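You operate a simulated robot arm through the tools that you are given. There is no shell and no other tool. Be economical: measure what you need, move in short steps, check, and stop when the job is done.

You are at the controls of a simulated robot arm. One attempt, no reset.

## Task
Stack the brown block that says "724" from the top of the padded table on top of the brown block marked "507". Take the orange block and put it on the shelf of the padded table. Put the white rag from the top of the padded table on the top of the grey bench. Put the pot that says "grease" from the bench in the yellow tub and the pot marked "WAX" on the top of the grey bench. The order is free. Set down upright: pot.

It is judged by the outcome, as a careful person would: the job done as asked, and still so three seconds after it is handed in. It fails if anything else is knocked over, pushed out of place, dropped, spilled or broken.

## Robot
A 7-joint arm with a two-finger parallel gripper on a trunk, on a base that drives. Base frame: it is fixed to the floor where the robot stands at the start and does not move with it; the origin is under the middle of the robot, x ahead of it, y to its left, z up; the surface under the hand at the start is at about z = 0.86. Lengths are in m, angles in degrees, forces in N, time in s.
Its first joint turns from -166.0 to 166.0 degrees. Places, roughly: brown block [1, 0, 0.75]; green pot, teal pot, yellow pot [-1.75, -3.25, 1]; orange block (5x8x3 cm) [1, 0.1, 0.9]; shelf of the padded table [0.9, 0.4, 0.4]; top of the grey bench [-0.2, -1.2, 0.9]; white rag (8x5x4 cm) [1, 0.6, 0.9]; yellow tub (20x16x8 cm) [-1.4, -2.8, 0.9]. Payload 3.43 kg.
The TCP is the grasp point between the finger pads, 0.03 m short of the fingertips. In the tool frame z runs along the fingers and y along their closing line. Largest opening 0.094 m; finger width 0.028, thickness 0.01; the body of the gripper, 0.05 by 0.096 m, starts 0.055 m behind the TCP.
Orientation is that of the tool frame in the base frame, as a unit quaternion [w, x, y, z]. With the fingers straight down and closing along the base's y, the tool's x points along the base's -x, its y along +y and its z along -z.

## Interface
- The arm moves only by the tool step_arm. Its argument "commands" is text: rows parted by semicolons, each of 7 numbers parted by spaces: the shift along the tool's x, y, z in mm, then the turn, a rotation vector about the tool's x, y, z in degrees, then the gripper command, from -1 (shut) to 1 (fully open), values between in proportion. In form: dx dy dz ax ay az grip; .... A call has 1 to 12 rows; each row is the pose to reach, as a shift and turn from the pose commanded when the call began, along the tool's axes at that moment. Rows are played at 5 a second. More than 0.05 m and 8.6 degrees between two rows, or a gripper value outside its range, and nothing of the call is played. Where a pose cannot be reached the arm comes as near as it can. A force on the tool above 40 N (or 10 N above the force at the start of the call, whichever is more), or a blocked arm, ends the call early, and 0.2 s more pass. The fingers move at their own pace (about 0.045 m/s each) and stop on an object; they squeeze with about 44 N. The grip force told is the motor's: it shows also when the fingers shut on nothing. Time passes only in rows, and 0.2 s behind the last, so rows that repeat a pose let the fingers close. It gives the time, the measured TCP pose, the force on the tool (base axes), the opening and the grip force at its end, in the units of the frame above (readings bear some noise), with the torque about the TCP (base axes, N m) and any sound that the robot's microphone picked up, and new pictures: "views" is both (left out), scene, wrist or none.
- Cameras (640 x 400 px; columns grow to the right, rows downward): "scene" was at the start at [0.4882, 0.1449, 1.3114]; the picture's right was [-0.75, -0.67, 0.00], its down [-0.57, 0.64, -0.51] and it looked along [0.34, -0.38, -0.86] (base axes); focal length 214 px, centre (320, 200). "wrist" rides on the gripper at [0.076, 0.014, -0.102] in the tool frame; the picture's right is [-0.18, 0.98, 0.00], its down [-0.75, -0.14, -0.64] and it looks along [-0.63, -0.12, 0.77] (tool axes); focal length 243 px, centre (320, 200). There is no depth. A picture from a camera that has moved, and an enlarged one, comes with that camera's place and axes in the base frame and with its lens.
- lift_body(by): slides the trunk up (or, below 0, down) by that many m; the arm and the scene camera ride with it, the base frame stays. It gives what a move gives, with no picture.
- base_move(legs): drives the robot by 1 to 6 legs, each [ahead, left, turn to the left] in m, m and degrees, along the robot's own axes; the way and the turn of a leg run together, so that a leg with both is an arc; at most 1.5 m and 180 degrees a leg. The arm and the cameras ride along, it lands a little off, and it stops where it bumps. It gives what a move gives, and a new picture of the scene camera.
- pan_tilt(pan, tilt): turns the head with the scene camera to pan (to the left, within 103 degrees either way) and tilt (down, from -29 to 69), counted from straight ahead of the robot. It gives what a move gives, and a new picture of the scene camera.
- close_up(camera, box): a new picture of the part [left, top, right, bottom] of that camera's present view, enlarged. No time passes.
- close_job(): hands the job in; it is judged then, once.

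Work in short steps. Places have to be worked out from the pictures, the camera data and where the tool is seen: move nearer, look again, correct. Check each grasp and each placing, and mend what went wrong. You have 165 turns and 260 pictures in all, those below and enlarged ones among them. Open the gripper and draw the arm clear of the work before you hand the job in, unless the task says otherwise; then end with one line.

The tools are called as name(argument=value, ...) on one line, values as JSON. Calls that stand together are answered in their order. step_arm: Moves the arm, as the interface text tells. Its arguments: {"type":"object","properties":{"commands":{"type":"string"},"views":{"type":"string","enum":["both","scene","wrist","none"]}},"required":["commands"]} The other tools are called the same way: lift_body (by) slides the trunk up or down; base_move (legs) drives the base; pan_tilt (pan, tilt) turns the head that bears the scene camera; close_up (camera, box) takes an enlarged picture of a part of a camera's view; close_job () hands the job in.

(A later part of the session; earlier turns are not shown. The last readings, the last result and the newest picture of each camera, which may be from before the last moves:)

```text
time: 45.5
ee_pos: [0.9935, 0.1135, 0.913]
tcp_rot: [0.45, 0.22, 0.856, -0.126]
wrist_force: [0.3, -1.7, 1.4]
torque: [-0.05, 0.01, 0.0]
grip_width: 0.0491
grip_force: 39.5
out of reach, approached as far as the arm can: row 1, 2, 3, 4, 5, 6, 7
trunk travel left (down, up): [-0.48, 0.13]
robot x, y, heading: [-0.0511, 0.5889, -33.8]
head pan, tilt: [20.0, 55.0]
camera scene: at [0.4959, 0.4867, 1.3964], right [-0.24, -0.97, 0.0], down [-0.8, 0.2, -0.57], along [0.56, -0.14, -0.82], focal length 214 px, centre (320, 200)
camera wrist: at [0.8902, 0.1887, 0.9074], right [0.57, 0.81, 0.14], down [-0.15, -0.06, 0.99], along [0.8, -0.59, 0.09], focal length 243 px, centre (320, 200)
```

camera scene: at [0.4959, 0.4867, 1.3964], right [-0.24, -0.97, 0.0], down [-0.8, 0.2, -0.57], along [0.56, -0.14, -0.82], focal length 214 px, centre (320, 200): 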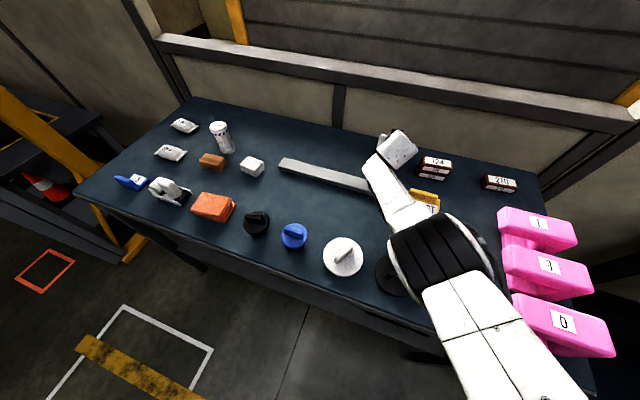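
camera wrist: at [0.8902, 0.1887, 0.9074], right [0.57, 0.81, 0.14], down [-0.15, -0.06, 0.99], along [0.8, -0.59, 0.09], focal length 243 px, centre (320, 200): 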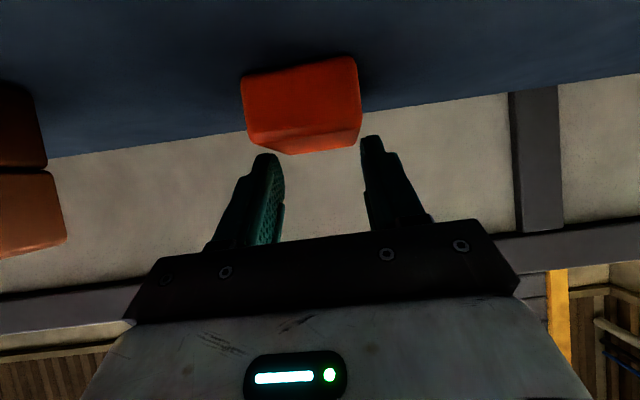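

The grip is only at the block's top edge. I open, lower the trunk 2 cm more, and regrip.

step_arm(commands="0 0 0 0 0 0 1; 0 0 0 0 0 0 1; 0 0 0 0 0 0 1; 0 0 0 0 0 0 1", views="none")

lift_body(by=-0.02)

step_arm(commands="0 0 0 0 0 0 1; 0 0 0 0 0 0 -1; 0 0 0 0 0 0 -1; 0 0 0 0 0 0 -1; 0 0 0 0 0 0 -1")

```text
time: 46.5
ee_pos: [0.9946, 0.1139, 0.913]
tcp_rot: [0.45, 0.22, 0.856, -0.126]
wrist_force: [0.6, 0.1, -0.1]
torque: [-0.01, 0.05, 0.0]
grip_width: 0.0939
grip_force: 0.1
trunk travel left (down, up): [-0.48, 0.13]
robot x, y, heading: [-0.0503, 0.5919, -33.9]
head pan, tilt: [20.0, 55.0]
```

```text
time: 47.1
ee_pos: [0.994, 0.1138, 0.8932]
tcp_rot: [0.451, 0.221, 0.856, -0.126]
wrist_force: [0.4, -0.1, 0.6]
torque: [-0.02, 0.01, -0.01]
grip_width: 0.094
grip_force: 0.0
trunk travel left (down, up): [-0.46, 0.15]
robot x, y, heading: [-0.0492, 0.5904, -33.7]
head pan, tilt: [20.0, 55.0]
```

```text
time: 48.3
ee_pos: [0.9939, 0.1144, 0.8929]
tcp_rot: [0.451, 0.22, 0.856, -0.126]
wrist_force: [-0.3, -0.6, -1.2]
torque: [-0.01, -0.02, 0.04]
grip_width: 0.0534
grip_force: 44.0
trunk travel left (down, up): [-0.46, 0.15]
robot x, y, heading: [-0.0482, 0.5872, -34.0]
head pan, tilt: [20.0, 55.0]
camera scene: at [0.4959, 0.4868, 1.3764], right [-0.24, -0.97, 0.0], down [-0.8, 0.2, -0.57], along [0.56, -0.14, -0.82], focal length 214 px, centre (320, 200)
camera wrist: at [0.8903, 0.1888, 0.8874], right [0.57, 0.81, 0.14], down [-0.15, -0.06, 0.99], along [0.8, -0.59, 0.09], focal length 243 px, centre (320, 200)
```

scene: 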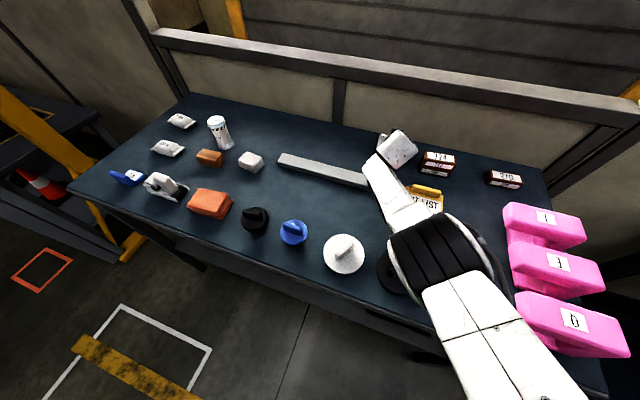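
wrist: 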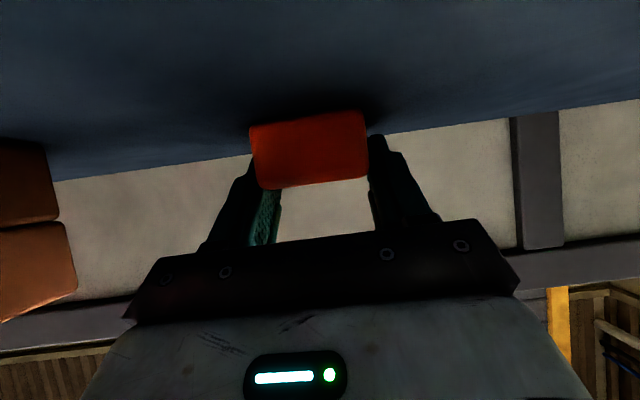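

Firm grip (53 mm). I lift via the trunk and look left/behind before backing off.

lift_body(by=0.13)

pan_tilt(pan=103, tilt=25)

pan_tilt(pan=-100, tilt=25)

```text
time: 49.9
ee_pos: [0.995, 0.1138, 1.0226]
tcp_rot: [0.451, 0.22, 0.856, -0.126]
wrist_force: [0.6, 1.2, -1.7]
torque: [0.0, 0.03, -0.04]
grip_width: 0.0533
grip_force: 43.9
trunk travel left (down, up): [-0.59, 0.02]
robot x, y, heading: [-0.0517, 0.5872, -33.8]
head pan, tilt: [20.0, 55.0]
```

```text
time: 51.5
ee_pos: [0.9945, 0.1135, 1.0232]
tcp_rot: [0.451, 0.221, 0.856, -0.127]
wrist_force: [1.4, -0.5, -1.7]
torque: [0.0, 0.05, -0.01]
grip_width: 0.053
grip_force: 43.5
trunk travel left (down, up): [-0.59, 0.02]
robot x, y, heading: [-0.0495, 0.5869, -33.6]
head pan, tilt: [103.0, 25.0]
camera scene: at [0.4589, 0.5901, 1.5503], right [0.93, -0.36, 0.0], down [-0.15, -0.39, -0.91], along [0.32, 0.85, -0.42], focal length 214 px, centre (320, 200)
```

scene: 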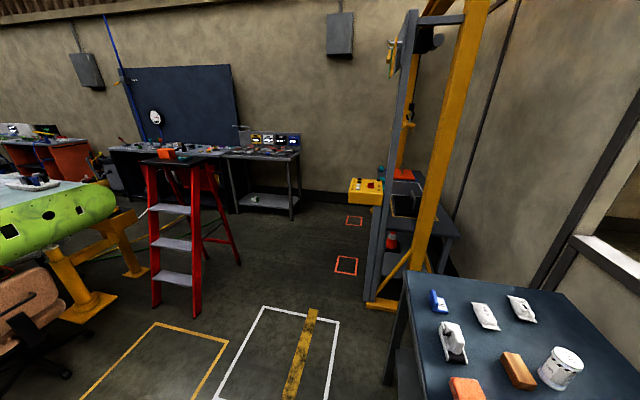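

```text
time: 54.4
ee_pos: [0.994, 0.1142, 1.0232]
tcp_rot: [0.451, 0.22, 0.856, -0.126]
wrist_force: [-0.2, 0.0, -1.5]
torque: [0.02, 0.02, 0.03]
grip_width: 0.0532
grip_force: 43.8
trunk travel left (down, up): [-0.59, 0.02]
robot x, y, heading: [-0.0488, 0.5871, -33.7]
head pan, tilt: [-100.0, 25.0]
camera scene: at [0.3622, 0.4376, 1.5504], right [-0.72, 0.69, 0.0], down [0.29, 0.3, -0.91], along [-0.63, -0.65, -0.42], focal length 214 px, centre (320, 200)
```

scene: 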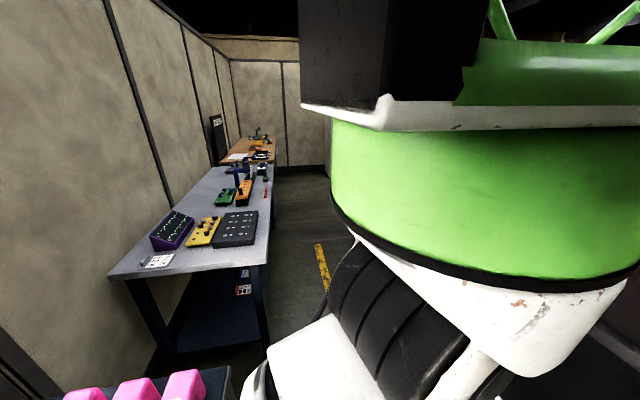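

The way back looks clear enough. I back off about 0.62 m from the table and look at the shelf.

pan_tilt(pan=20, tilt=45)

base_move(legs=[[-0.62, 0, 0]])

```text
time: 56.4
ee_pos: [0.9942, 0.1135, 1.0229]
tcp_rot: [0.451, 0.221, 0.855, -0.127]
wrist_force: [0.1, 0.3, -1.7]
torque: [0.02, 0.0, 0.01]
grip_width: 0.0535
grip_force: 43.9
trunk travel left (down, up): [-0.59, 0.02]
robot x, y, heading: [-0.0524, 0.5878, -33.9]
head pan, tilt: [20.0, 45.0]
camera scene: at [0.5049, 0.4845, 1.5198], right [-0.24, -0.97, 0.0], down [-0.69, 0.17, -0.71], along [0.69, -0.17, -0.71], focal length 214 px, centre (320, 200)
```

scene: 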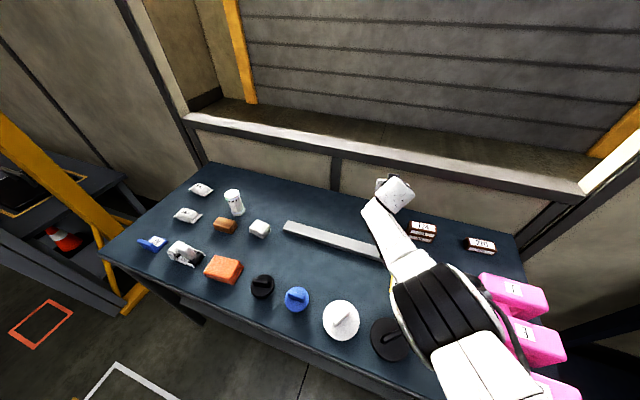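

```text
time: 59.9
ee_pos: [0.4765, 0.4558, 1.0234]
tcp_rot: [0.45, 0.223, 0.855, -0.128]
wrist_force: [-0.1, -1.3, -1.0]
torque: [-0.02, 0.03, 0.0]
grip_width: 0.0534
grip_force: 44.3
trunk travel left (down, up): [-0.59, 0.02]
robot x, y, heading: [-0.5653, 0.9357, -34.1]
head pan, tilt: [20.0, 45.0]
camera scene: at [-0.0101, 0.829, 1.5197], right [-0.24, -0.97, 0.0], down [-0.69, 0.17, -0.71], along [0.69, -0.17, -0.71], focal length 214 px, centre (320, 200)
```

scene: 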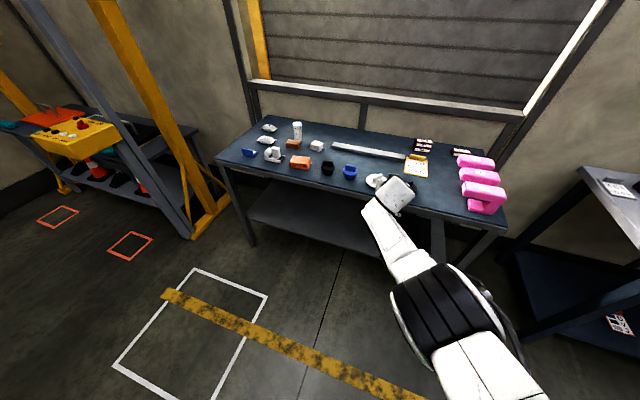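

The shelf is visible under the table. I back 0.12 m more, lower the trunk and look at the shelf.

base_move(legs=[[-0.12, 0, 0]])

lift_body(by=-0.5)

pan_tilt(pan=10, tilt=30)

```text
time: 61.1
ee_pos: [0.3793, 0.5258, 1.0225]
tcp_rot: [0.451, 0.221, 0.856, -0.127]
wrist_force: [-0.3, 0.5, -1.0]
torque: [0.02, -0.03, -0.01]
grip_width: 0.0535
grip_force: 43.9
trunk travel left (down, up): [-0.59, 0.02]
robot x, y, heading: [-0.6633, 1.0037, -34.1]
head pan, tilt: [20.0, 45.0]
camera scene: at [-0.1092, 0.8982, 1.5198], right [-0.24, -0.97, 0.0], down [-0.69, 0.17, -0.71], along [0.69, -0.17, -0.71], focal length 214 px, centre (320, 200)
```

scene: 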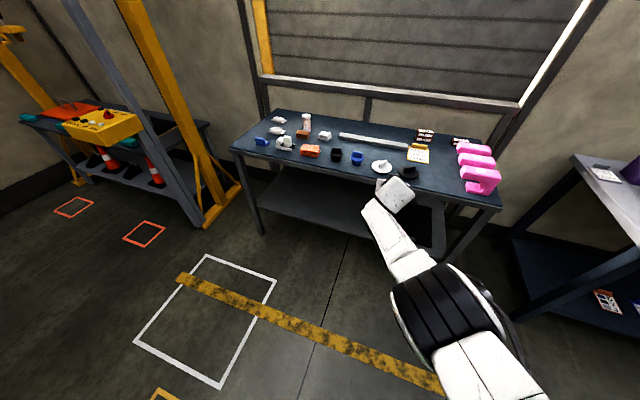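

```text
refused: -0.5 is not a number from -0.4 to 0.4
```

```text
time: 61.9
ee_pos: [0.3792, 0.5269, 1.0231]
tcp_rot: [0.45, 0.221, 0.856, -0.127]
wrist_force: [0.6, -0.6, -1.8]
torque: [-0.01, -0.02, 0.01]
grip_width: 0.0535
grip_force: 43.6
trunk travel left (down, up): [-0.59, 0.02]
robot x, y, heading: [-0.6658, 1.005, -34.0]
head pan, tilt: [10.0, 30.0]
camera scene: at [-0.1055, 0.8811, 1.5423], right [-0.41, -0.91, 0.0], down [-0.46, 0.2, -0.87], along [0.79, -0.35, -0.5], focal length 214 px, centre (320, 200)
```

scene: 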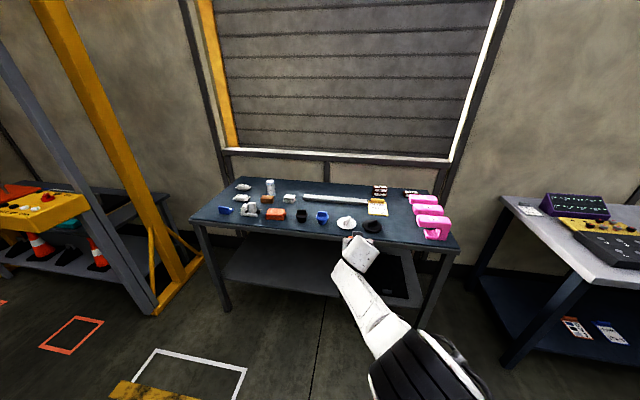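

I lower the trunk in two steps.

lift_body(by=-0.4)

pan_tilt(pan=10, tilt=25)

```text
time: 65.8
ee_pos: [0.3795, 0.5259, 0.6229]
tcp_rot: [0.451, 0.221, 0.855, -0.127]
wrist_force: [0.5, 0.0, -0.6]
torque: [-0.02, 0.04, 0.0]
grip_width: 0.0531
grip_force: 43.5
trunk travel left (down, up): [-0.19, 0.42]
robot x, y, heading: [-0.6631, 1.0079, -34.1]
head pan, tilt: [10.0, 30.0]
```

```text
time: 66.4
ee_pos: [0.3787, 0.5263, 0.6221]
tcp_rot: [0.45, 0.222, 0.856, -0.128]
wrist_force: [-0.4, -0.5, -0.7]
torque: [0.01, 0.02, 0.03]
grip_width: 0.0536
grip_force: 44.3
trunk travel left (down, up): [-0.19, 0.42]
robot x, y, heading: [-0.6693, 0.9997, -33.9]
head pan, tilt: [10.0, 25.0]
camera scene: at [-0.1041, 0.8804, 1.1503], right [-0.41, -0.91, 0.0], down [-0.39, 0.17, -0.91], along [0.83, -0.37, -0.42], focal length 214 px, centre (320, 200)
```

scene: 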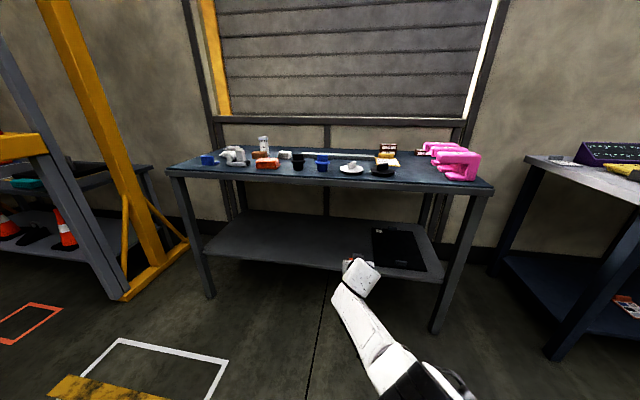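

The shelf (top ≈0.39–0.40) has a black mat on its right; the left middle is free. I shift left 0.12 m, lower further and zoom.

base_move(legs=[[0, 0.12, 0]])

lift_body(by=-0.13)

close_up(camera="scene", box=[180, 120, 500, 320])

```text
time: 67.6
ee_pos: [0.4471, 0.6277, 0.6226]
tcp_rot: [0.451, 0.221, 0.856, -0.127]
wrist_force: [-0.3, 0.4, -1.2]
torque: [0.03, 0.01, 0.02]
grip_width: 0.0535
grip_force: 44.1
trunk travel left (down, up): [-0.19, 0.42]
robot x, y, heading: [-0.5999, 1.1047, -34.2]
head pan, tilt: [10.0, 25.0]
camera scene: at [-0.0369, 0.9805, 1.1503], right [-0.41, -0.91, 0.0], down [-0.39, 0.17, -0.91], along [0.83, -0.37, -0.42], focal length 214 px, centre (320, 200)
```

scene: 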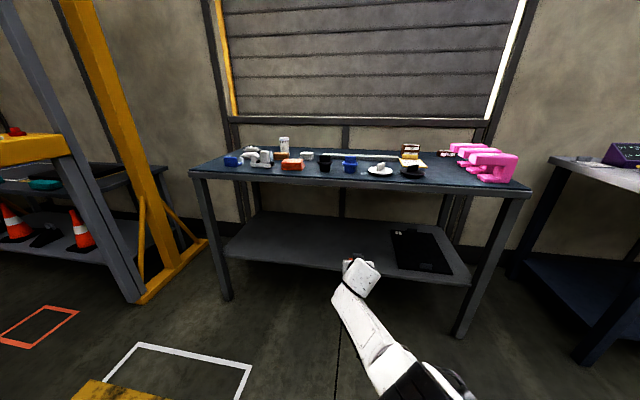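

```text
time: 69.2
ee_pos: [0.4465, 0.6276, 0.4942]
tcp_rot: [0.45, 0.221, 0.856, -0.127]
wrist_force: [-0.4, 0.5, -0.6]
torque: [-0.01, 0.0, -0.02]
grip_width: 0.0535
grip_force: 44.3
trunk travel left (down, up): [-0.06, 0.55]
robot x, y, heading: [-0.5979, 1.1008, -34.2]
head pan, tilt: [10.0, 25.0]
```

```text
2.00 times, centred on (340, 220) of scene
camera zoom: at [-0.037, 0.9806, 1.0204], right [-0.41, -0.91, 0.0], down [-0.39, 0.17, -0.91], along [0.83, -0.37, -0.42], focal length 429 px, centre (280, 160)
```

zoom: 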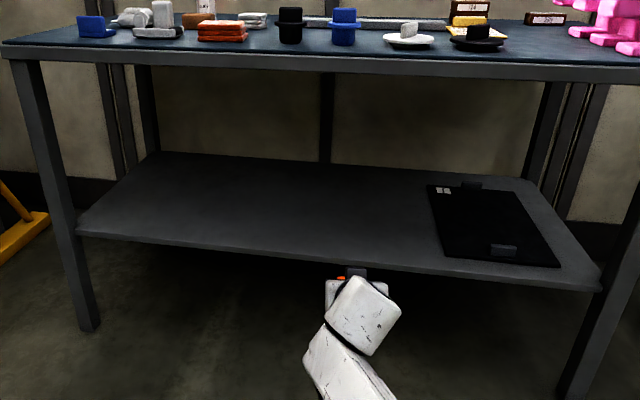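

Shelf top is about z 0.36. The held block is ~10 cm above and in front of the free area; I drive forward 0.36 m under the table.

base_move(legs=[[0.36, 0, 0]])

step_arm(commands="0 0 0 0 0 0 -1", views="wrist")

close_up(camera="scene", box=[240, 120, 480, 320])

```text
time: 71.5
ee_pos: [0.7348, 0.4253, 0.4939]
tcp_rot: [0.45, 0.223, 0.855, -0.128]
wrist_force: [0.7, 0.0, -1.5]
torque: [0.0, -0.01, 0.0]
grip_width: 0.0536
grip_force: 43.9
trunk travel left (down, up): [-0.06, 0.55]
robot x, y, heading: [-0.3052, 0.9063, -34.3]
head pan, tilt: [10.0, 25.0]
camera scene: at [0.2527, 0.7807, 1.0203], right [-0.41, -0.91, 0.0], down [-0.39, 0.17, -0.91], along [0.83, -0.37, -0.42], focal length 214 px, centre (320, 200)
```

scene: 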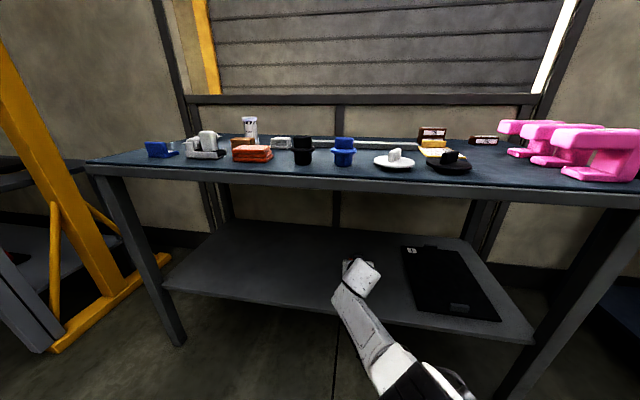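

```text
time: 71.9
ee_pos: [0.7334, 0.4247, 0.492]
tcp_rot: [0.45, 0.222, 0.856, -0.126]
wrist_force: [0.9, -0.9, -1.2]
torque: [0.0, 0.0, -0.01]
grip_width: 0.0533
grip_force: 44.0
trunk travel left (down, up): [-0.06, 0.55]
robot x, y, heading: [-0.3052, 0.9071, -34.2]
head pan, tilt: [10.0, 25.0]
camera wrist: at [0.6307, 0.5002, 0.487], right [0.58, 0.8, 0.14], down [-0.15, -0.06, 0.99], along [0.8, -0.59, 0.09], focal length 243 px, centre (320, 200)
```

wrist: 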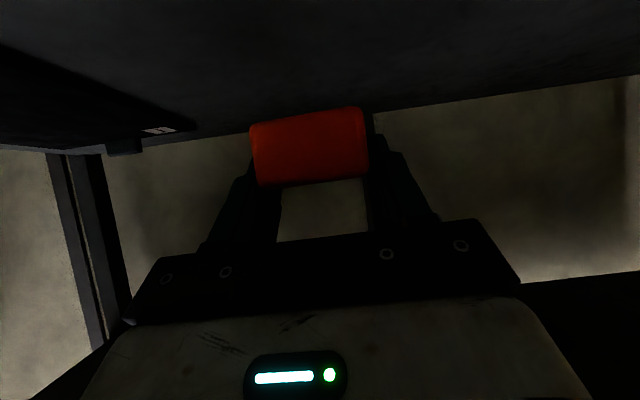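

```text
2.00 times, centred on (360, 220) of scene
camera zoom: at [0.2527, 0.7807, 1.0203], right [-0.41, -0.91, 0.0], down [-0.39, 0.17, -0.91], along [0.83, -0.37, -0.42], focal length 429 px, centre (240, 160)
```

zoom: 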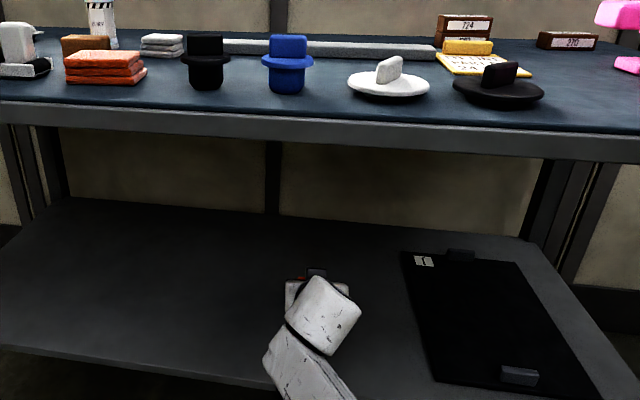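

Block is over the shelf, ~11 cm inside the edge. I lower 5.5 cm by trunk, then the rest by arm to contact.

lift_body(by=-0.055)

step_arm(commands="8 0.2 6 0 0 0 -1; 16 0.3 11 0 0 0 -1; 21 0.4 14 0 0 0 -1; 25 0.5 17 0 0 0 -1; 29 0.6 20 0 0 0 -1", views="wrist")

close_up(camera="scene", box=[290, 180, 430, 320])

```text
time: 72.8
ee_pos: [0.7354, 0.4245, 0.4382]
tcp_rot: [0.45, 0.223, 0.855, -0.128]
wrist_force: [-0.4, 0.3, -0.5]
torque: [0.02, 0.02, -0.04]
grip_width: 0.0536
grip_force: 43.4
trunk travel left (down, up): [-0.005, 0.605]
robot x, y, heading: [-0.3076, 0.9081, -34.5]
head pan, tilt: [10.0, 25.0]
```

```text
time: 74.0
ee_pos: [0.7438, 0.4336, 0.4461]
tcp_rot: [0.465, 0.218, 0.849, -0.122]
wrist_force: [-0.4, 0.0, -1.5]
torque: [-0.03, -0.04, -0.03]
grip_width: 0.0533
grip_force: 44.5
out of reach, approached as far as the arm can: row 1, 2, 3, 4, 5
trunk travel left (down, up): [-0.005, 0.605]
robot x, y, heading: [-0.3098, 0.9053, -34.3]
head pan, tilt: [10.0, 25.0]
camera wrist: at [0.6405, 0.5061, 0.4377], right [0.56, 0.81, 0.15], down [-0.18, -0.05, 0.98], along [0.81, -0.58, 0.12], focal length 243 px, centre (320, 200)
```

wrist: 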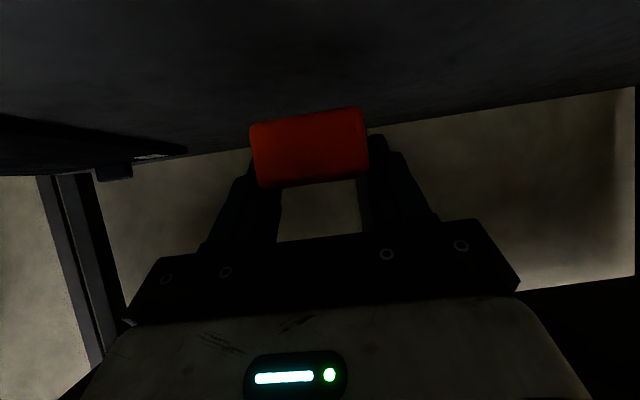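

```text
2.86 times, centred on (360, 250) of scene
camera zoom: at [0.2527, 0.7807, 0.9653], right [-0.41, -0.91, 0.0], down [-0.39, 0.17, -0.91], along [0.83, -0.37, -0.42], focal length 613 px, centre (206, 57)
```

zoom: 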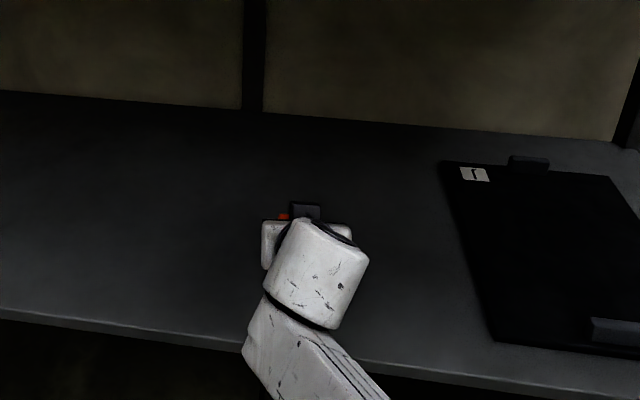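

The arm is at full stretch. I retract the hand 12 cm (staying above the shelf level) and then drive the base forward by that.

step_arm(commands="21 3 -34 0 0.7 0 -1; 43 7 -67 0 1.3 0 -1; 64 10.5 -101 0 1.9 0 -1; 64 10.5 -101 0 1.9 0 -1", views="scene")

```text
time: 75.0
ee_pos: [0.7443, 0.4315, 0.4464]
tcp_rot: [0.464, 0.218, 0.85, -0.122]
wrist_force: [0.3, 0.1, -1.5]
torque: [0.02, 0.02, 0.03]
grip_width: 0.0534
grip_force: 43.3
out of reach, approached as far as the arm can: row 1, 2, 3, 4
trunk travel left (down, up): [-0.005, 0.605]
robot x, y, heading: [-0.3026, 0.9066, -34.2]
head pan, tilt: [10.0, 25.0]
camera scene: at [0.2527, 0.7807, 0.9653], right [-0.41, -0.91, 0.0], down [-0.39, 0.17, -0.91], along [0.83, -0.37, -0.42], focal length 214 px, centre (320, 200)
```

scene: 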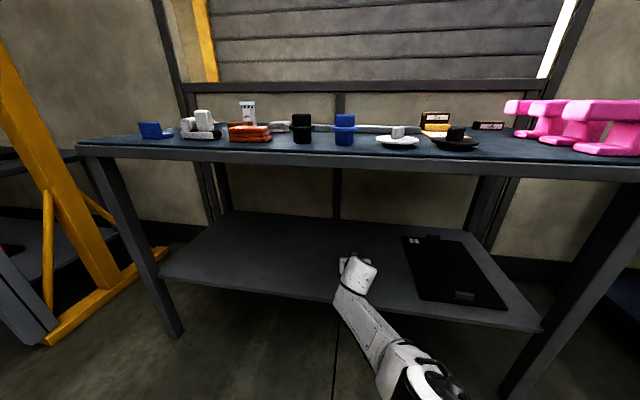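

The solver seems stuck on a joint limit. I try retracting with some rise.

step_arm(commands="-30 0 -35 0 0 0 -1; -60 0 -60 0 0 0 -1; -45 3 -90 0 0 0 -1; -30 6 -120 0 0 0 -1; -30 6 -120 0 0 0 -1", views="scene")

```text
time: 76.2
ee_pos: [0.674, 0.4824, 0.5393]
tcp_rot: [0.464, 0.218, 0.85, -0.122]
wrist_force: [-0.3, -0.2, -1.8]
torque: [-0.04, 0.01, -0.01]
grip_width: 0.0535
grip_force: 43.9
trunk travel left (down, up): [-0.005, 0.605]
robot x, y, heading: [-0.3101, 0.9054, -34.4]
head pan, tilt: [10.0, 25.0]
camera scene: at [0.2526, 0.7805, 0.9654], right [-0.41, -0.91, 0.0], down [-0.39, 0.17, -0.91], along [0.83, -0.37, -0.42], focal length 214 px, centre (320, 200)
```

scene: 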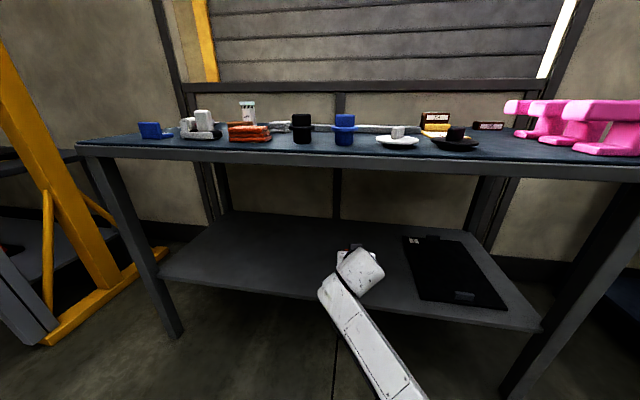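

It moves again, now at shorter radius. I try lowering vertically here, still above the shelf.

step_arm(commands="21 0 13 0 0 0 -1; 42 0 27 0 0 0 -1; 63 0 40 0 0 0 -1; 76 0 48 0 0 0 -1; 76 0 48 0 0 0 -1", views="none")

```text
time: 77.5
ee_pos: [0.6752, 0.4808, 0.4497]
tcp_rot: [0.465, 0.219, 0.849, -0.123]
wrist_force: [0.0, -0.3, -1.6]
torque: [-0.03, 0.02, -0.01]
grip_width: 0.0534
grip_force: 44.2
trunk travel left (down, up): [-0.005, 0.605]
robot x, y, heading: [-0.3057, 0.9105, -34.3]
head pan, tilt: [10.0, 25.0]
```

Works at this radius. I drive forward 0.1 m so the block is well inside, then lower on.

base_move(legs=[[0.1, 0, 0]])

step_arm(commands="13 0 8 0 1 0 -1; 25 0 16 0 1.9 0 -1; 34 0 21 0 1.9 0 -1; 42 0 26 0 1.9 0 -1; 46 0 29 0 1.9 0 -1; 50 0 31 0 1.9 0 -1", views="wrist")

```text
time: 78.6
ee_pos: [0.757, 0.4229, 0.4493]
tcp_rot: [0.464, 0.22, 0.849, -0.123]
wrist_force: [0.4, 0.4, -0.2]
torque: [0.02, 0.03, 0.05]
grip_width: 0.0537
grip_force: 43.9
trunk travel left (down, up): [-0.005, 0.605]
robot x, y, heading: [-0.2253, 0.8533, -34.5]
head pan, tilt: [10.0, 25.0]
camera scene: at [0.3346, 0.7237, 0.9654], right [-0.41, -0.91, 0.0], down [-0.39, 0.17, -0.91], along [0.83, -0.37, -0.42], focal length 214 px, centre (320, 200)
```

scene: 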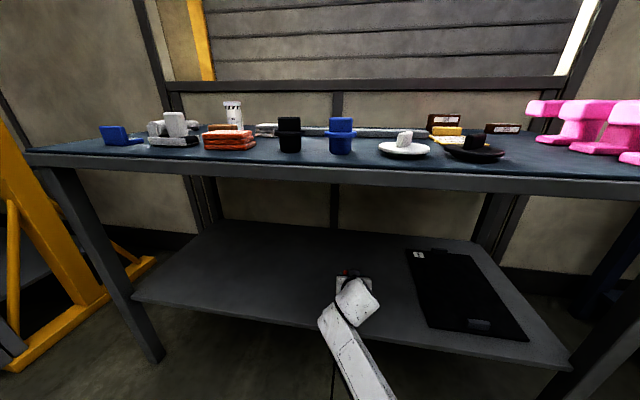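

```text
time: 80.0
ee_pos: [0.7575, 0.4238, 0.3932]
tcp_rot: [0.452, 0.22, 0.856, -0.119]
wrist_force: [-1.9, 0.5, 10.3]
torque: [-0.46, -0.21, -0.06]
grip_width: 0.0534
grip_force: 44.1
trunk travel left (down, up): [-0.005, 0.605]
robot x, y, heading: [-0.2266, 0.8467, -34.3]
head pan, tilt: [10.0, 25.0]
camera wrist: at [0.6525, 0.4971, 0.3882], right [0.57, 0.81, 0.15], down [-0.16, -0.07, 0.98], along [0.81, -0.58, 0.09], focal length 243 px, centre (320, 200)
```

wrist: 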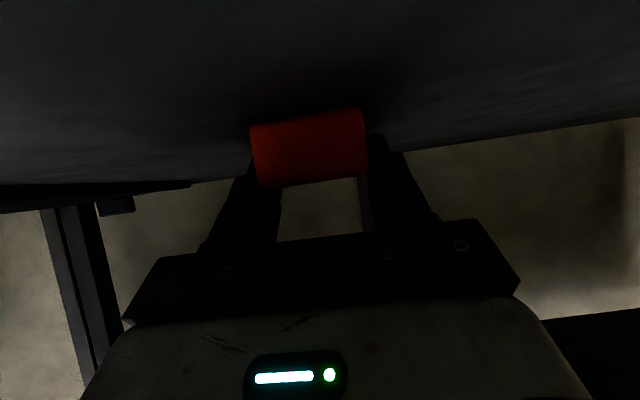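

Contact at z 0.393 (shelf ≈0.36). I release and retreat along the tool axis.

step_arm(commands="0 0 0 0 0 0 0.6; 0 0 0 0 0 0 1; 0 0 0 0 0 0 1; 0 0 0 0 0 0 1; -25 0 -35 0 0 0 1; -50 0 -70 0 0 0 1; -50 0 -110 0 0 0 1; -50 0 -150 0 0 0 1", views="both")

```text
time: 81.8
ee_pos: [0.6729, 0.4686, 0.5175]
tcp_rot: [0.451, 0.221, 0.857, -0.119]
wrist_force: [0.3, 0.6, 0.3]
torque: [0.03, 0.02, -0.01]
grip_width: 0.0939
grip_force: 0.1
trunk travel left (down, up): [-0.005, 0.605]
robot x, y, heading: [-0.2228, 0.8542, -34.5]
head pan, tilt: [10.0, 25.0]
camera scene: at [0.3347, 0.7236, 0.9653], right [-0.41, -0.91, 0.0], down [-0.39, 0.17, -0.91], along [0.83, -0.37, -0.42], focal length 214 px, centre (320, 200)
camera wrist: at [0.5693, 0.5431, 0.5121], right [0.57, 0.81, 0.15], down [-0.16, -0.07, 0.99], along [0.81, -0.58, 0.09], focal length 243 px, centre (320, 200)
```

scene: 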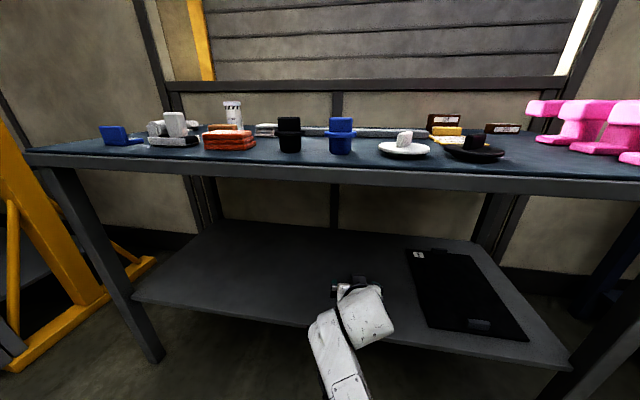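
wrist: 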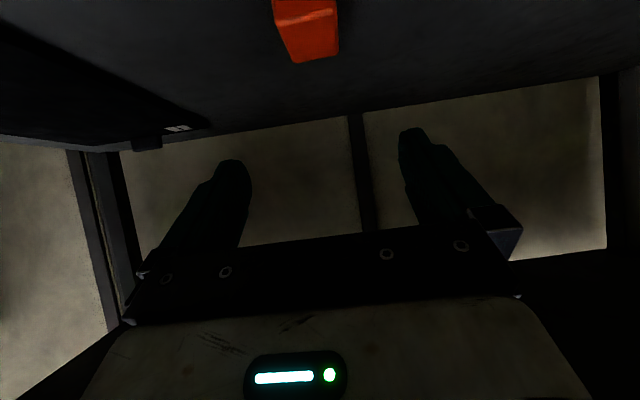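

The orange block rests flat on the shelf. I back off and raise the trunk again.

base_move(legs=[[-0.45, 0, 0]])

lift_body(by=0.4)

lift_body(by=0.15)

step_arm(commands="0 0 0 0 8 0 1; 0 0 0 0 16 0 1; 0 0 0 0 24 0 1; 0 0 0 0 32 0 1; 0 0 0 0 40 0 1; 0 0 0 0 48 0 1; 0 0 0 0 55.7 0 1; 0 0 0 0 55.7 0 1", views="none")

pan_tilt(pan=10, tilt=40)

```text
time: 84.5
ee_pos: [0.3023, 0.7221, 0.5161]
tcp_rot: [0.45, 0.222, 0.857, -0.12]
wrist_force: [0.4, -0.2, -0.1]
torque: [0.0, 0.01, 0.04]
grip_width: 0.094
grip_force: 0.1
trunk travel left (down, up): [-0.005, 0.605]
robot x, y, heading: [-0.5973, 1.1019, -34.5]
head pan, tilt: [10.0, 25.0]
camera scene: at [-0.0368, 0.9772, 0.9654], right [-0.41, -0.91, 0.0], down [-0.39, 0.17, -0.91], along [0.83, -0.37, -0.42], focal length 214 px, centre (320, 200)
```

scene: 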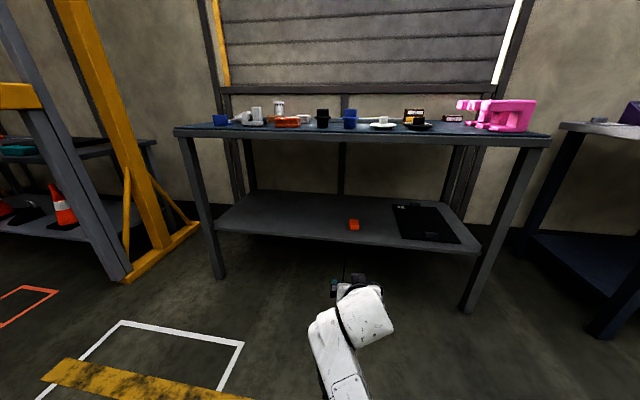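

```text
time: 88.3
ee_pos: [0.3028, 0.722, 0.9158]
tcp_rot: [0.45, 0.221, 0.857, -0.119]
wrist_force: [0.0, -0.4, 0.0]
torque: [0.02, -0.04, -0.01]
grip_width: 0.0941
grip_force: 0.0
trunk travel left (down, up): [-0.405, 0.205]
robot x, y, heading: [-0.5958, 1.1044, -34.0]
head pan, tilt: [10.0, 25.0]
```

```text
time: 90.1
ee_pos: [0.3019, 0.7209, 1.066]
tcp_rot: [0.45, 0.221, 0.857, -0.119]
wrist_force: [-0.1, 0.4, 0.2]
torque: [0.0, 0.0, 0.01]
grip_width: 0.0941
grip_force: 0.0
trunk travel left (down, up): [-0.555, 0.055]
robot x, y, heading: [-0.5995, 1.1022, -34.5]
head pan, tilt: [10.0, 25.0]
```

```text
time: 91.9
ee_pos: [0.3028, 0.7222, 1.0666]
tcp_rot: [-0.002, 0.251, 0.968, -0.001]
wrist_force: [-1.0, -0.2, 0.3]
torque: [0.03, 0.01, -0.01]
grip_width: 0.0939
grip_force: 0.1
trunk travel left (down, up): [-0.555, 0.055]
robot x, y, heading: [-0.5952, 1.1064, -34.2]
head pan, tilt: [10.0, 25.0]
```

```text
time: 92.7
ee_pos: [0.3027, 0.7221, 1.0673]
tcp_rot: [-0.002, 0.252, 0.968, -0.002]
wrist_force: [-0.1, -0.1, -0.4]
torque: [0.02, 0.02, -0.02]
grip_width: 0.0939
grip_force: 0.1
trunk travel left (down, up): [-0.555, 0.055]
robot x, y, heading: [-0.5956, 1.1039, -34.5]
head pan, tilt: [10.0, 40.0]
camera scene: at [-0.0431, 0.98, 1.4921], right [-0.41, -0.91, 0.0], down [-0.58, 0.27, -0.77], along [0.7, -0.32, -0.64], focal length 214 px, centre (320, 200)
```

scene: 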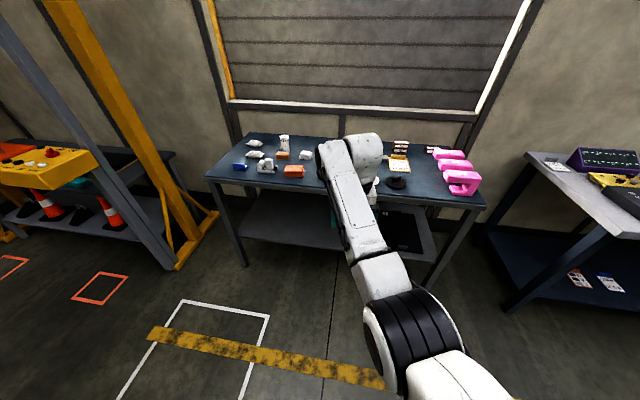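

Now toward the white folded rag at about (1.02, 0.585). I shift the base left and ahead so the hand comes near it.

base_move(legs=[[0, 0.28, 0], [0.56, 0, 0]])

step_arm(commands="0 0 0 0 0 4.5 1; 0 0 0 0 0 4.5 1", views="wrist")

```text
time: 97.5
ee_pos: [0.9255, 0.6146, 1.0667]
tcp_rot: [-0.003, 0.257, 0.966, -0.002]
wrist_force: [-0.1, 0.0, 0.3]
torque: [-0.04, 0.0, -0.01]
grip_width: 0.0939
grip_force: 0.1
trunk travel left (down, up): [-0.555, 0.055]
robot x, y, heading: [0.0285, 1.0059, -35.2]
head pan, tilt: [10.0, 40.0]
camera scene: at [0.5826, 0.8766, 1.4921], right [-0.42, -0.91, 0.0], down [-0.58, 0.27, -0.77], along [0.69, -0.32, -0.64], focal length 214 px, centre (320, 200)
```

scene: 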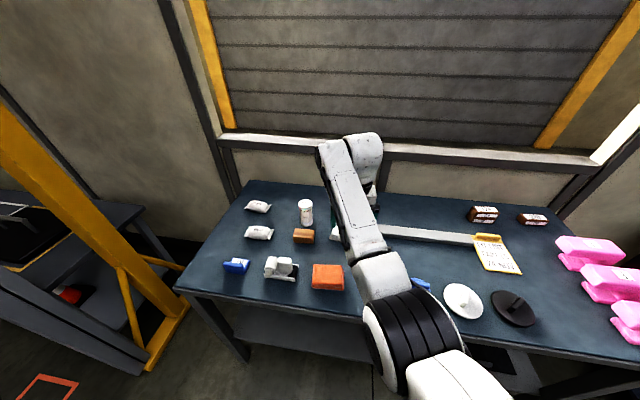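

```text
time: 98.0
ee_pos: [0.9258, 0.6157, 1.0657]
tcp_rot: [-0.003, 0.294, 0.956, -0.002]
wrist_force: [0.1, -0.6, 0.7]
torque: [0.0, 0.0, 0.01]
grip_width: 0.094
grip_force: 0.1
trunk travel left (down, up): [-0.555, 0.055]
robot x, y, heading: [0.0298, 1.0072, -34.7]
head pan, tilt: [10.0, 40.0]
camera wrist: at [0.8717, 0.6702, 1.1696], right [0.71, 0.71, -0.01], down [0.55, -0.54, 0.64], along [0.45, -0.45, -0.77], focal length 243 px, centre (320, 200)
```

wrist: 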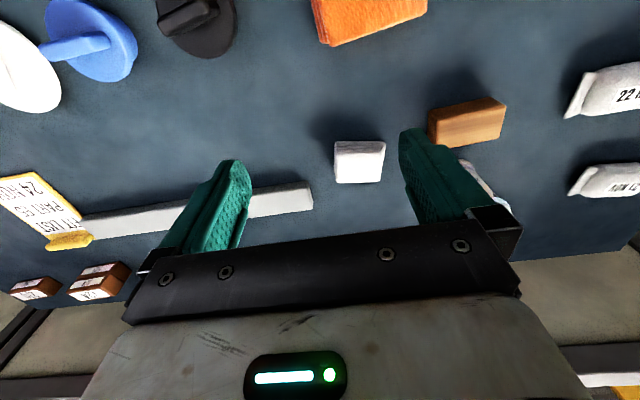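

The rag is at tool (-100, +33) mm, its long side along the table, turned ~10°. I move over it while turning the tool -80° to close across its short side.

step_arm(commands="-10 3 0 0 0 -8 1; -20 7 0 0 0 -16 1; -30 10 0 0 0 -24 1; -40 13 0 0 0 -32 1; -50 17 0 0 0 -40 1; -60 20 5 0 0 -48 1; -70 23 10 0 0 -56 1; -80 27 20 0 0 -64 1; -90 30 30 0 0 -72 1; -100 33 40 0 0 -80 1; -100 33 50 0 0 -80 1; -100 33 50 0 0 -80 1")

```text
time: 100.7
ee_pos: [0.9756, 0.6093, 1.0291]
tcp_rot: [-0.003, -0.39, 0.921, 0.001]
wrist_force: [0.4, 0.6, -0.5]
torque: [-0.05, 0.04, -0.05]
grip_width: 0.0941
grip_force: 0.1
out of reach, approached as far as the arm can: row 5, 6, 7, 8, 9, 10, 11, 12
trunk travel left (down, up): [-0.555, 0.055]
robot x, y, heading: [0.0293, 1.0057, -35.1]
head pan, tilt: [10.0, 40.0]
camera scene: at [0.5826, 0.8764, 1.492], right [-0.42, -0.91, 0.0], down [-0.58, 0.27, -0.77], along [0.69, -0.32, -0.64], focal length 214 px, centre (320, 200)
camera wrist: at [0.9124, 0.5647, 1.1321], right [-0.58, 0.82, 0.0], down [0.63, 0.44, 0.64], along [0.52, 0.37, -0.77], focal length 243 px, centre (320, 200)
```

scene: 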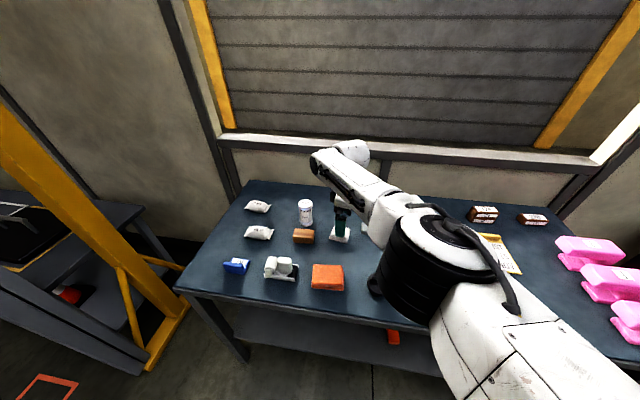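
wrist: 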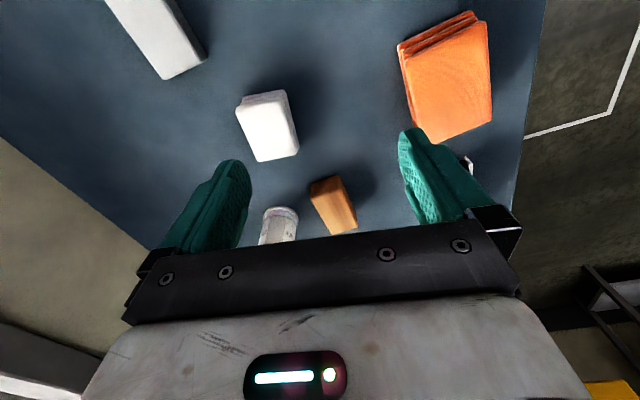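

Reach-limited; orientation is fine. I drive 0.12 m closer and look again.

base_move(legs=[[0.12, 0, 0]])

step_arm(commands="0 0 0 0 0 0 1; 0 0 0 0 0 0 1", views="wrist")

```text
time: 101.9
ee_pos: [1.0745, 0.542, 1.0305]
tcp_rot: [-0.003, -0.39, 0.921, 0.001]
wrist_force: [-0.1, 0.5, 0.8]
torque: [0.0, 0.02, 0.0]
grip_width: 0.094
grip_force: 0.2
trunk travel left (down, up): [-0.555, 0.055]
robot x, y, heading: [0.1314, 0.9365, -34.8]
head pan, tilt: [10.0, 40.0]
camera scene: at [0.6821, 0.8073, 1.492], right [-0.42, -0.91, 0.0], down [-0.58, 0.27, -0.77], along [0.69, -0.32, -0.64], focal length 214 px, centre (320, 200)
```

scene: 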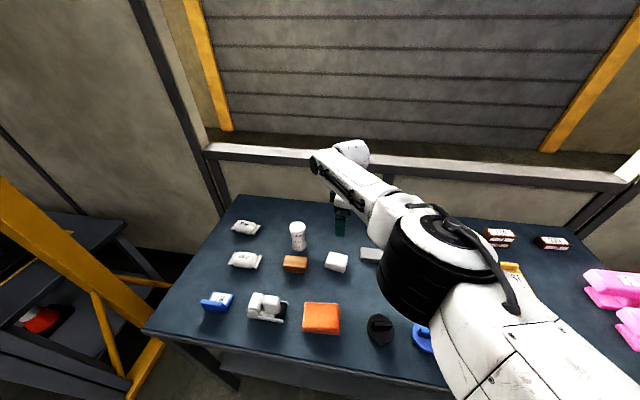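

```text
time: 102.5
ee_pos: [1.0747, 0.5398, 1.0291]
tcp_rot: [-0.003, -0.39, 0.921, 0.0]
wrist_force: [-0.6, -0.1, -0.3]
torque: [0.02, 0.04, -0.01]
grip_width: 0.0942
grip_force: 0.0
trunk travel left (down, up): [-0.555, 0.055]
robot x, y, heading: [0.1323, 0.9374, -35.0]
head pan, tilt: [10.0, 40.0]
camera wrist: at [1.0121, 0.496, 1.132], right [-0.58, 0.82, 0.0], down [0.63, 0.44, 0.64], along [0.52, 0.37, -0.77], focal length 243 px, centre (320, 200)
```

wrist: 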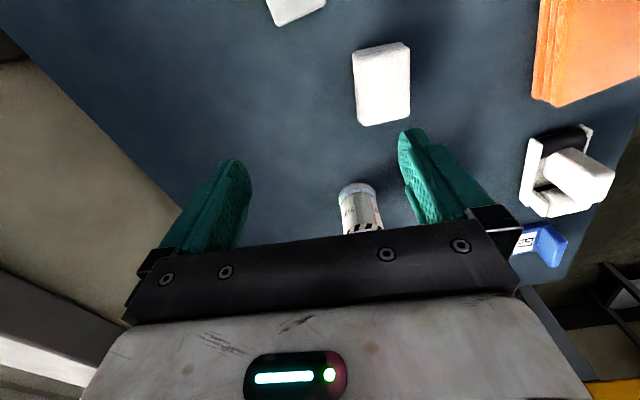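

The rag's centre is at tool (+5, +57). I shift over it and descend partway.

step_arm(commands="3 30 0 0 0 -1 1; 5 57 0 0 0 -2 1; 5 57 40 0 0 -2 1; 5 57 75 0 0 -2 1; 5 57 75 0 0 -2 1")

```text
time: 103.7
ee_pos: [1.0289, 0.5762, 0.9532]
tcp_rot: [-0.002, -0.406, 0.914, 0.0]
wrist_force: [-0.8, -0.4, -1.1]
torque: [-0.04, -0.03, -0.04]
grip_width: 0.0938
grip_force: 0.1
trunk travel left (down, up): [-0.555, 0.055]
robot x, y, heading: [0.1278, 0.9349, -35.1]
head pan, tilt: [10.0, 40.0]
camera scene: at [0.6822, 0.8072, 1.492], right [-0.42, -0.91, 0.0], down [-0.58, 0.27, -0.77], along [0.69, -0.32, -0.64], focal length 214 px, centre (320, 200)
camera wrist: at [0.9683, 0.5296, 1.0562], right [-0.61, 0.8, 0.0], down [0.61, 0.47, 0.64], along [0.51, 0.39, -0.77], focal length 243 px, centre (320, 200)
```

scene: 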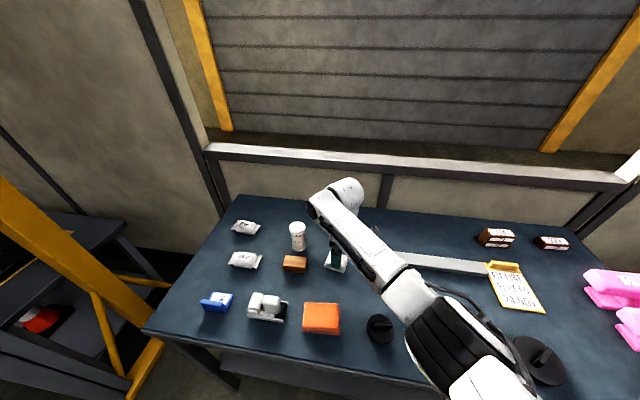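
wrist: 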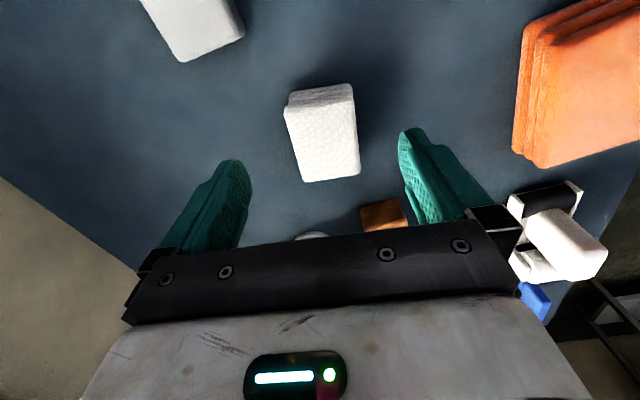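

Centred. I descend and grip the rag.

step_arm(commands="0 0 25 0 0 0 1; 0 0 45 0 0 0 1; 0 0 57 0 0 0 1; 0 0 57 0 0 0 1; 0 0 57 0 0 0 -1; 0 0 57 0 0 0 -1; 0 0 57 0 0 0 -1; 0 0 57 0 0 0 -1; 0 0 57 0 0 0 -1", views="wrist")

```text
time: 105.7
ee_pos: [1.029, 0.5758, 0.8977]
tcp_rot: [-0.002, -0.406, 0.914, 0.0]
wrist_force: [-0.2, -0.2, 0.1]
torque: [-0.03, -0.02, 0.0]
grip_width: 0.0508
grip_force: 44.0
trunk travel left (down, up): [-0.555, 0.055]
robot x, y, heading: [0.1298, 0.9367, -35.1]
head pan, tilt: [10.0, 40.0]
camera wrist: at [0.9682, 0.5297, 1.0003], right [-0.61, 0.8, 0.0], down [0.61, 0.47, 0.64], along [0.51, 0.39, -0.77], focal length 243 px, centre (320, 200)
```

wrist: 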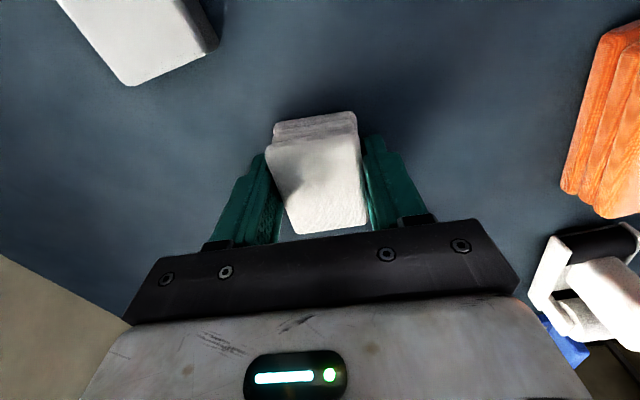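

Rag is held (51 mm). I lift it, then back off from the table and turn right to see the way to the grey bench.

step_arm(commands="0 0 -45 0 0 0 -1; 0 0 -90 0 0 0 -1; 0 0 -140 0 0 0 -1; 0 0 -140 0 0 0 -1", views="wrist")

base_move(legs=[[-0.45, 0, 0]])

```text
time: 106.7
ee_pos: [1.0291, 0.5755, 1.0352]
tcp_rot: [-0.003, -0.406, 0.914, 0.001]
wrist_force: [-0.2, 0.3, -0.4]
torque: [-0.01, -0.01, -0.02]
grip_width: 0.0511
grip_force: 44.2
trunk travel left (down, up): [-0.555, 0.055]
robot x, y, heading: [0.1284, 0.9354, -35.2]
head pan, tilt: [10.0, 40.0]
camera wrist: at [0.969, 0.5291, 1.1392], right [-0.61, 0.8, 0.0], down [0.61, 0.47, 0.64], along [0.51, 0.39, -0.77], focal length 243 px, centre (320, 200)
```

wrist: 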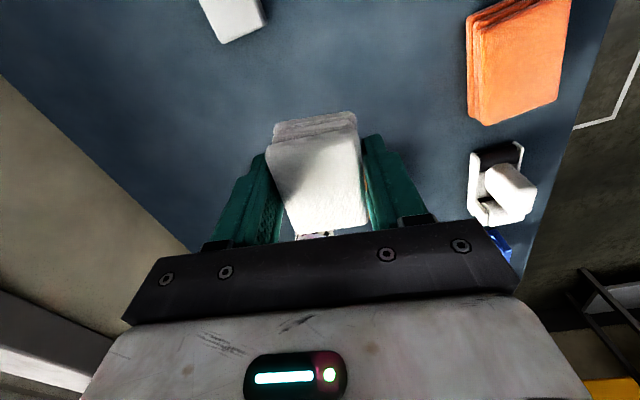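

```text
time: 109.4
ee_pos: [0.6623, 0.8377, 1.0343]
tcp_rot: [-0.003, -0.409, 0.912, 0.0]
wrist_force: [0.4, 0.3, -0.3]
torque: [-0.04, 0.0, 0.01]
grip_width: 0.0506
grip_force: 44.2
trunk travel left (down, up): [-0.555, 0.055]
robot x, y, heading: [-0.2408, 1.1929, -34.5]
head pan, tilt: [10.0, 40.0]
camera scene: at [0.313, 1.0675, 1.492], right [-0.42, -0.91, 0.0], down [-0.58, 0.27, -0.77], along [0.7, -0.32, -0.64], focal length 214 px, centre (320, 200)
```

scene: 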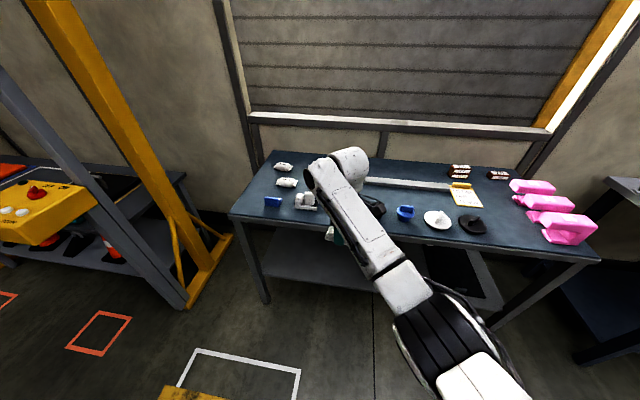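

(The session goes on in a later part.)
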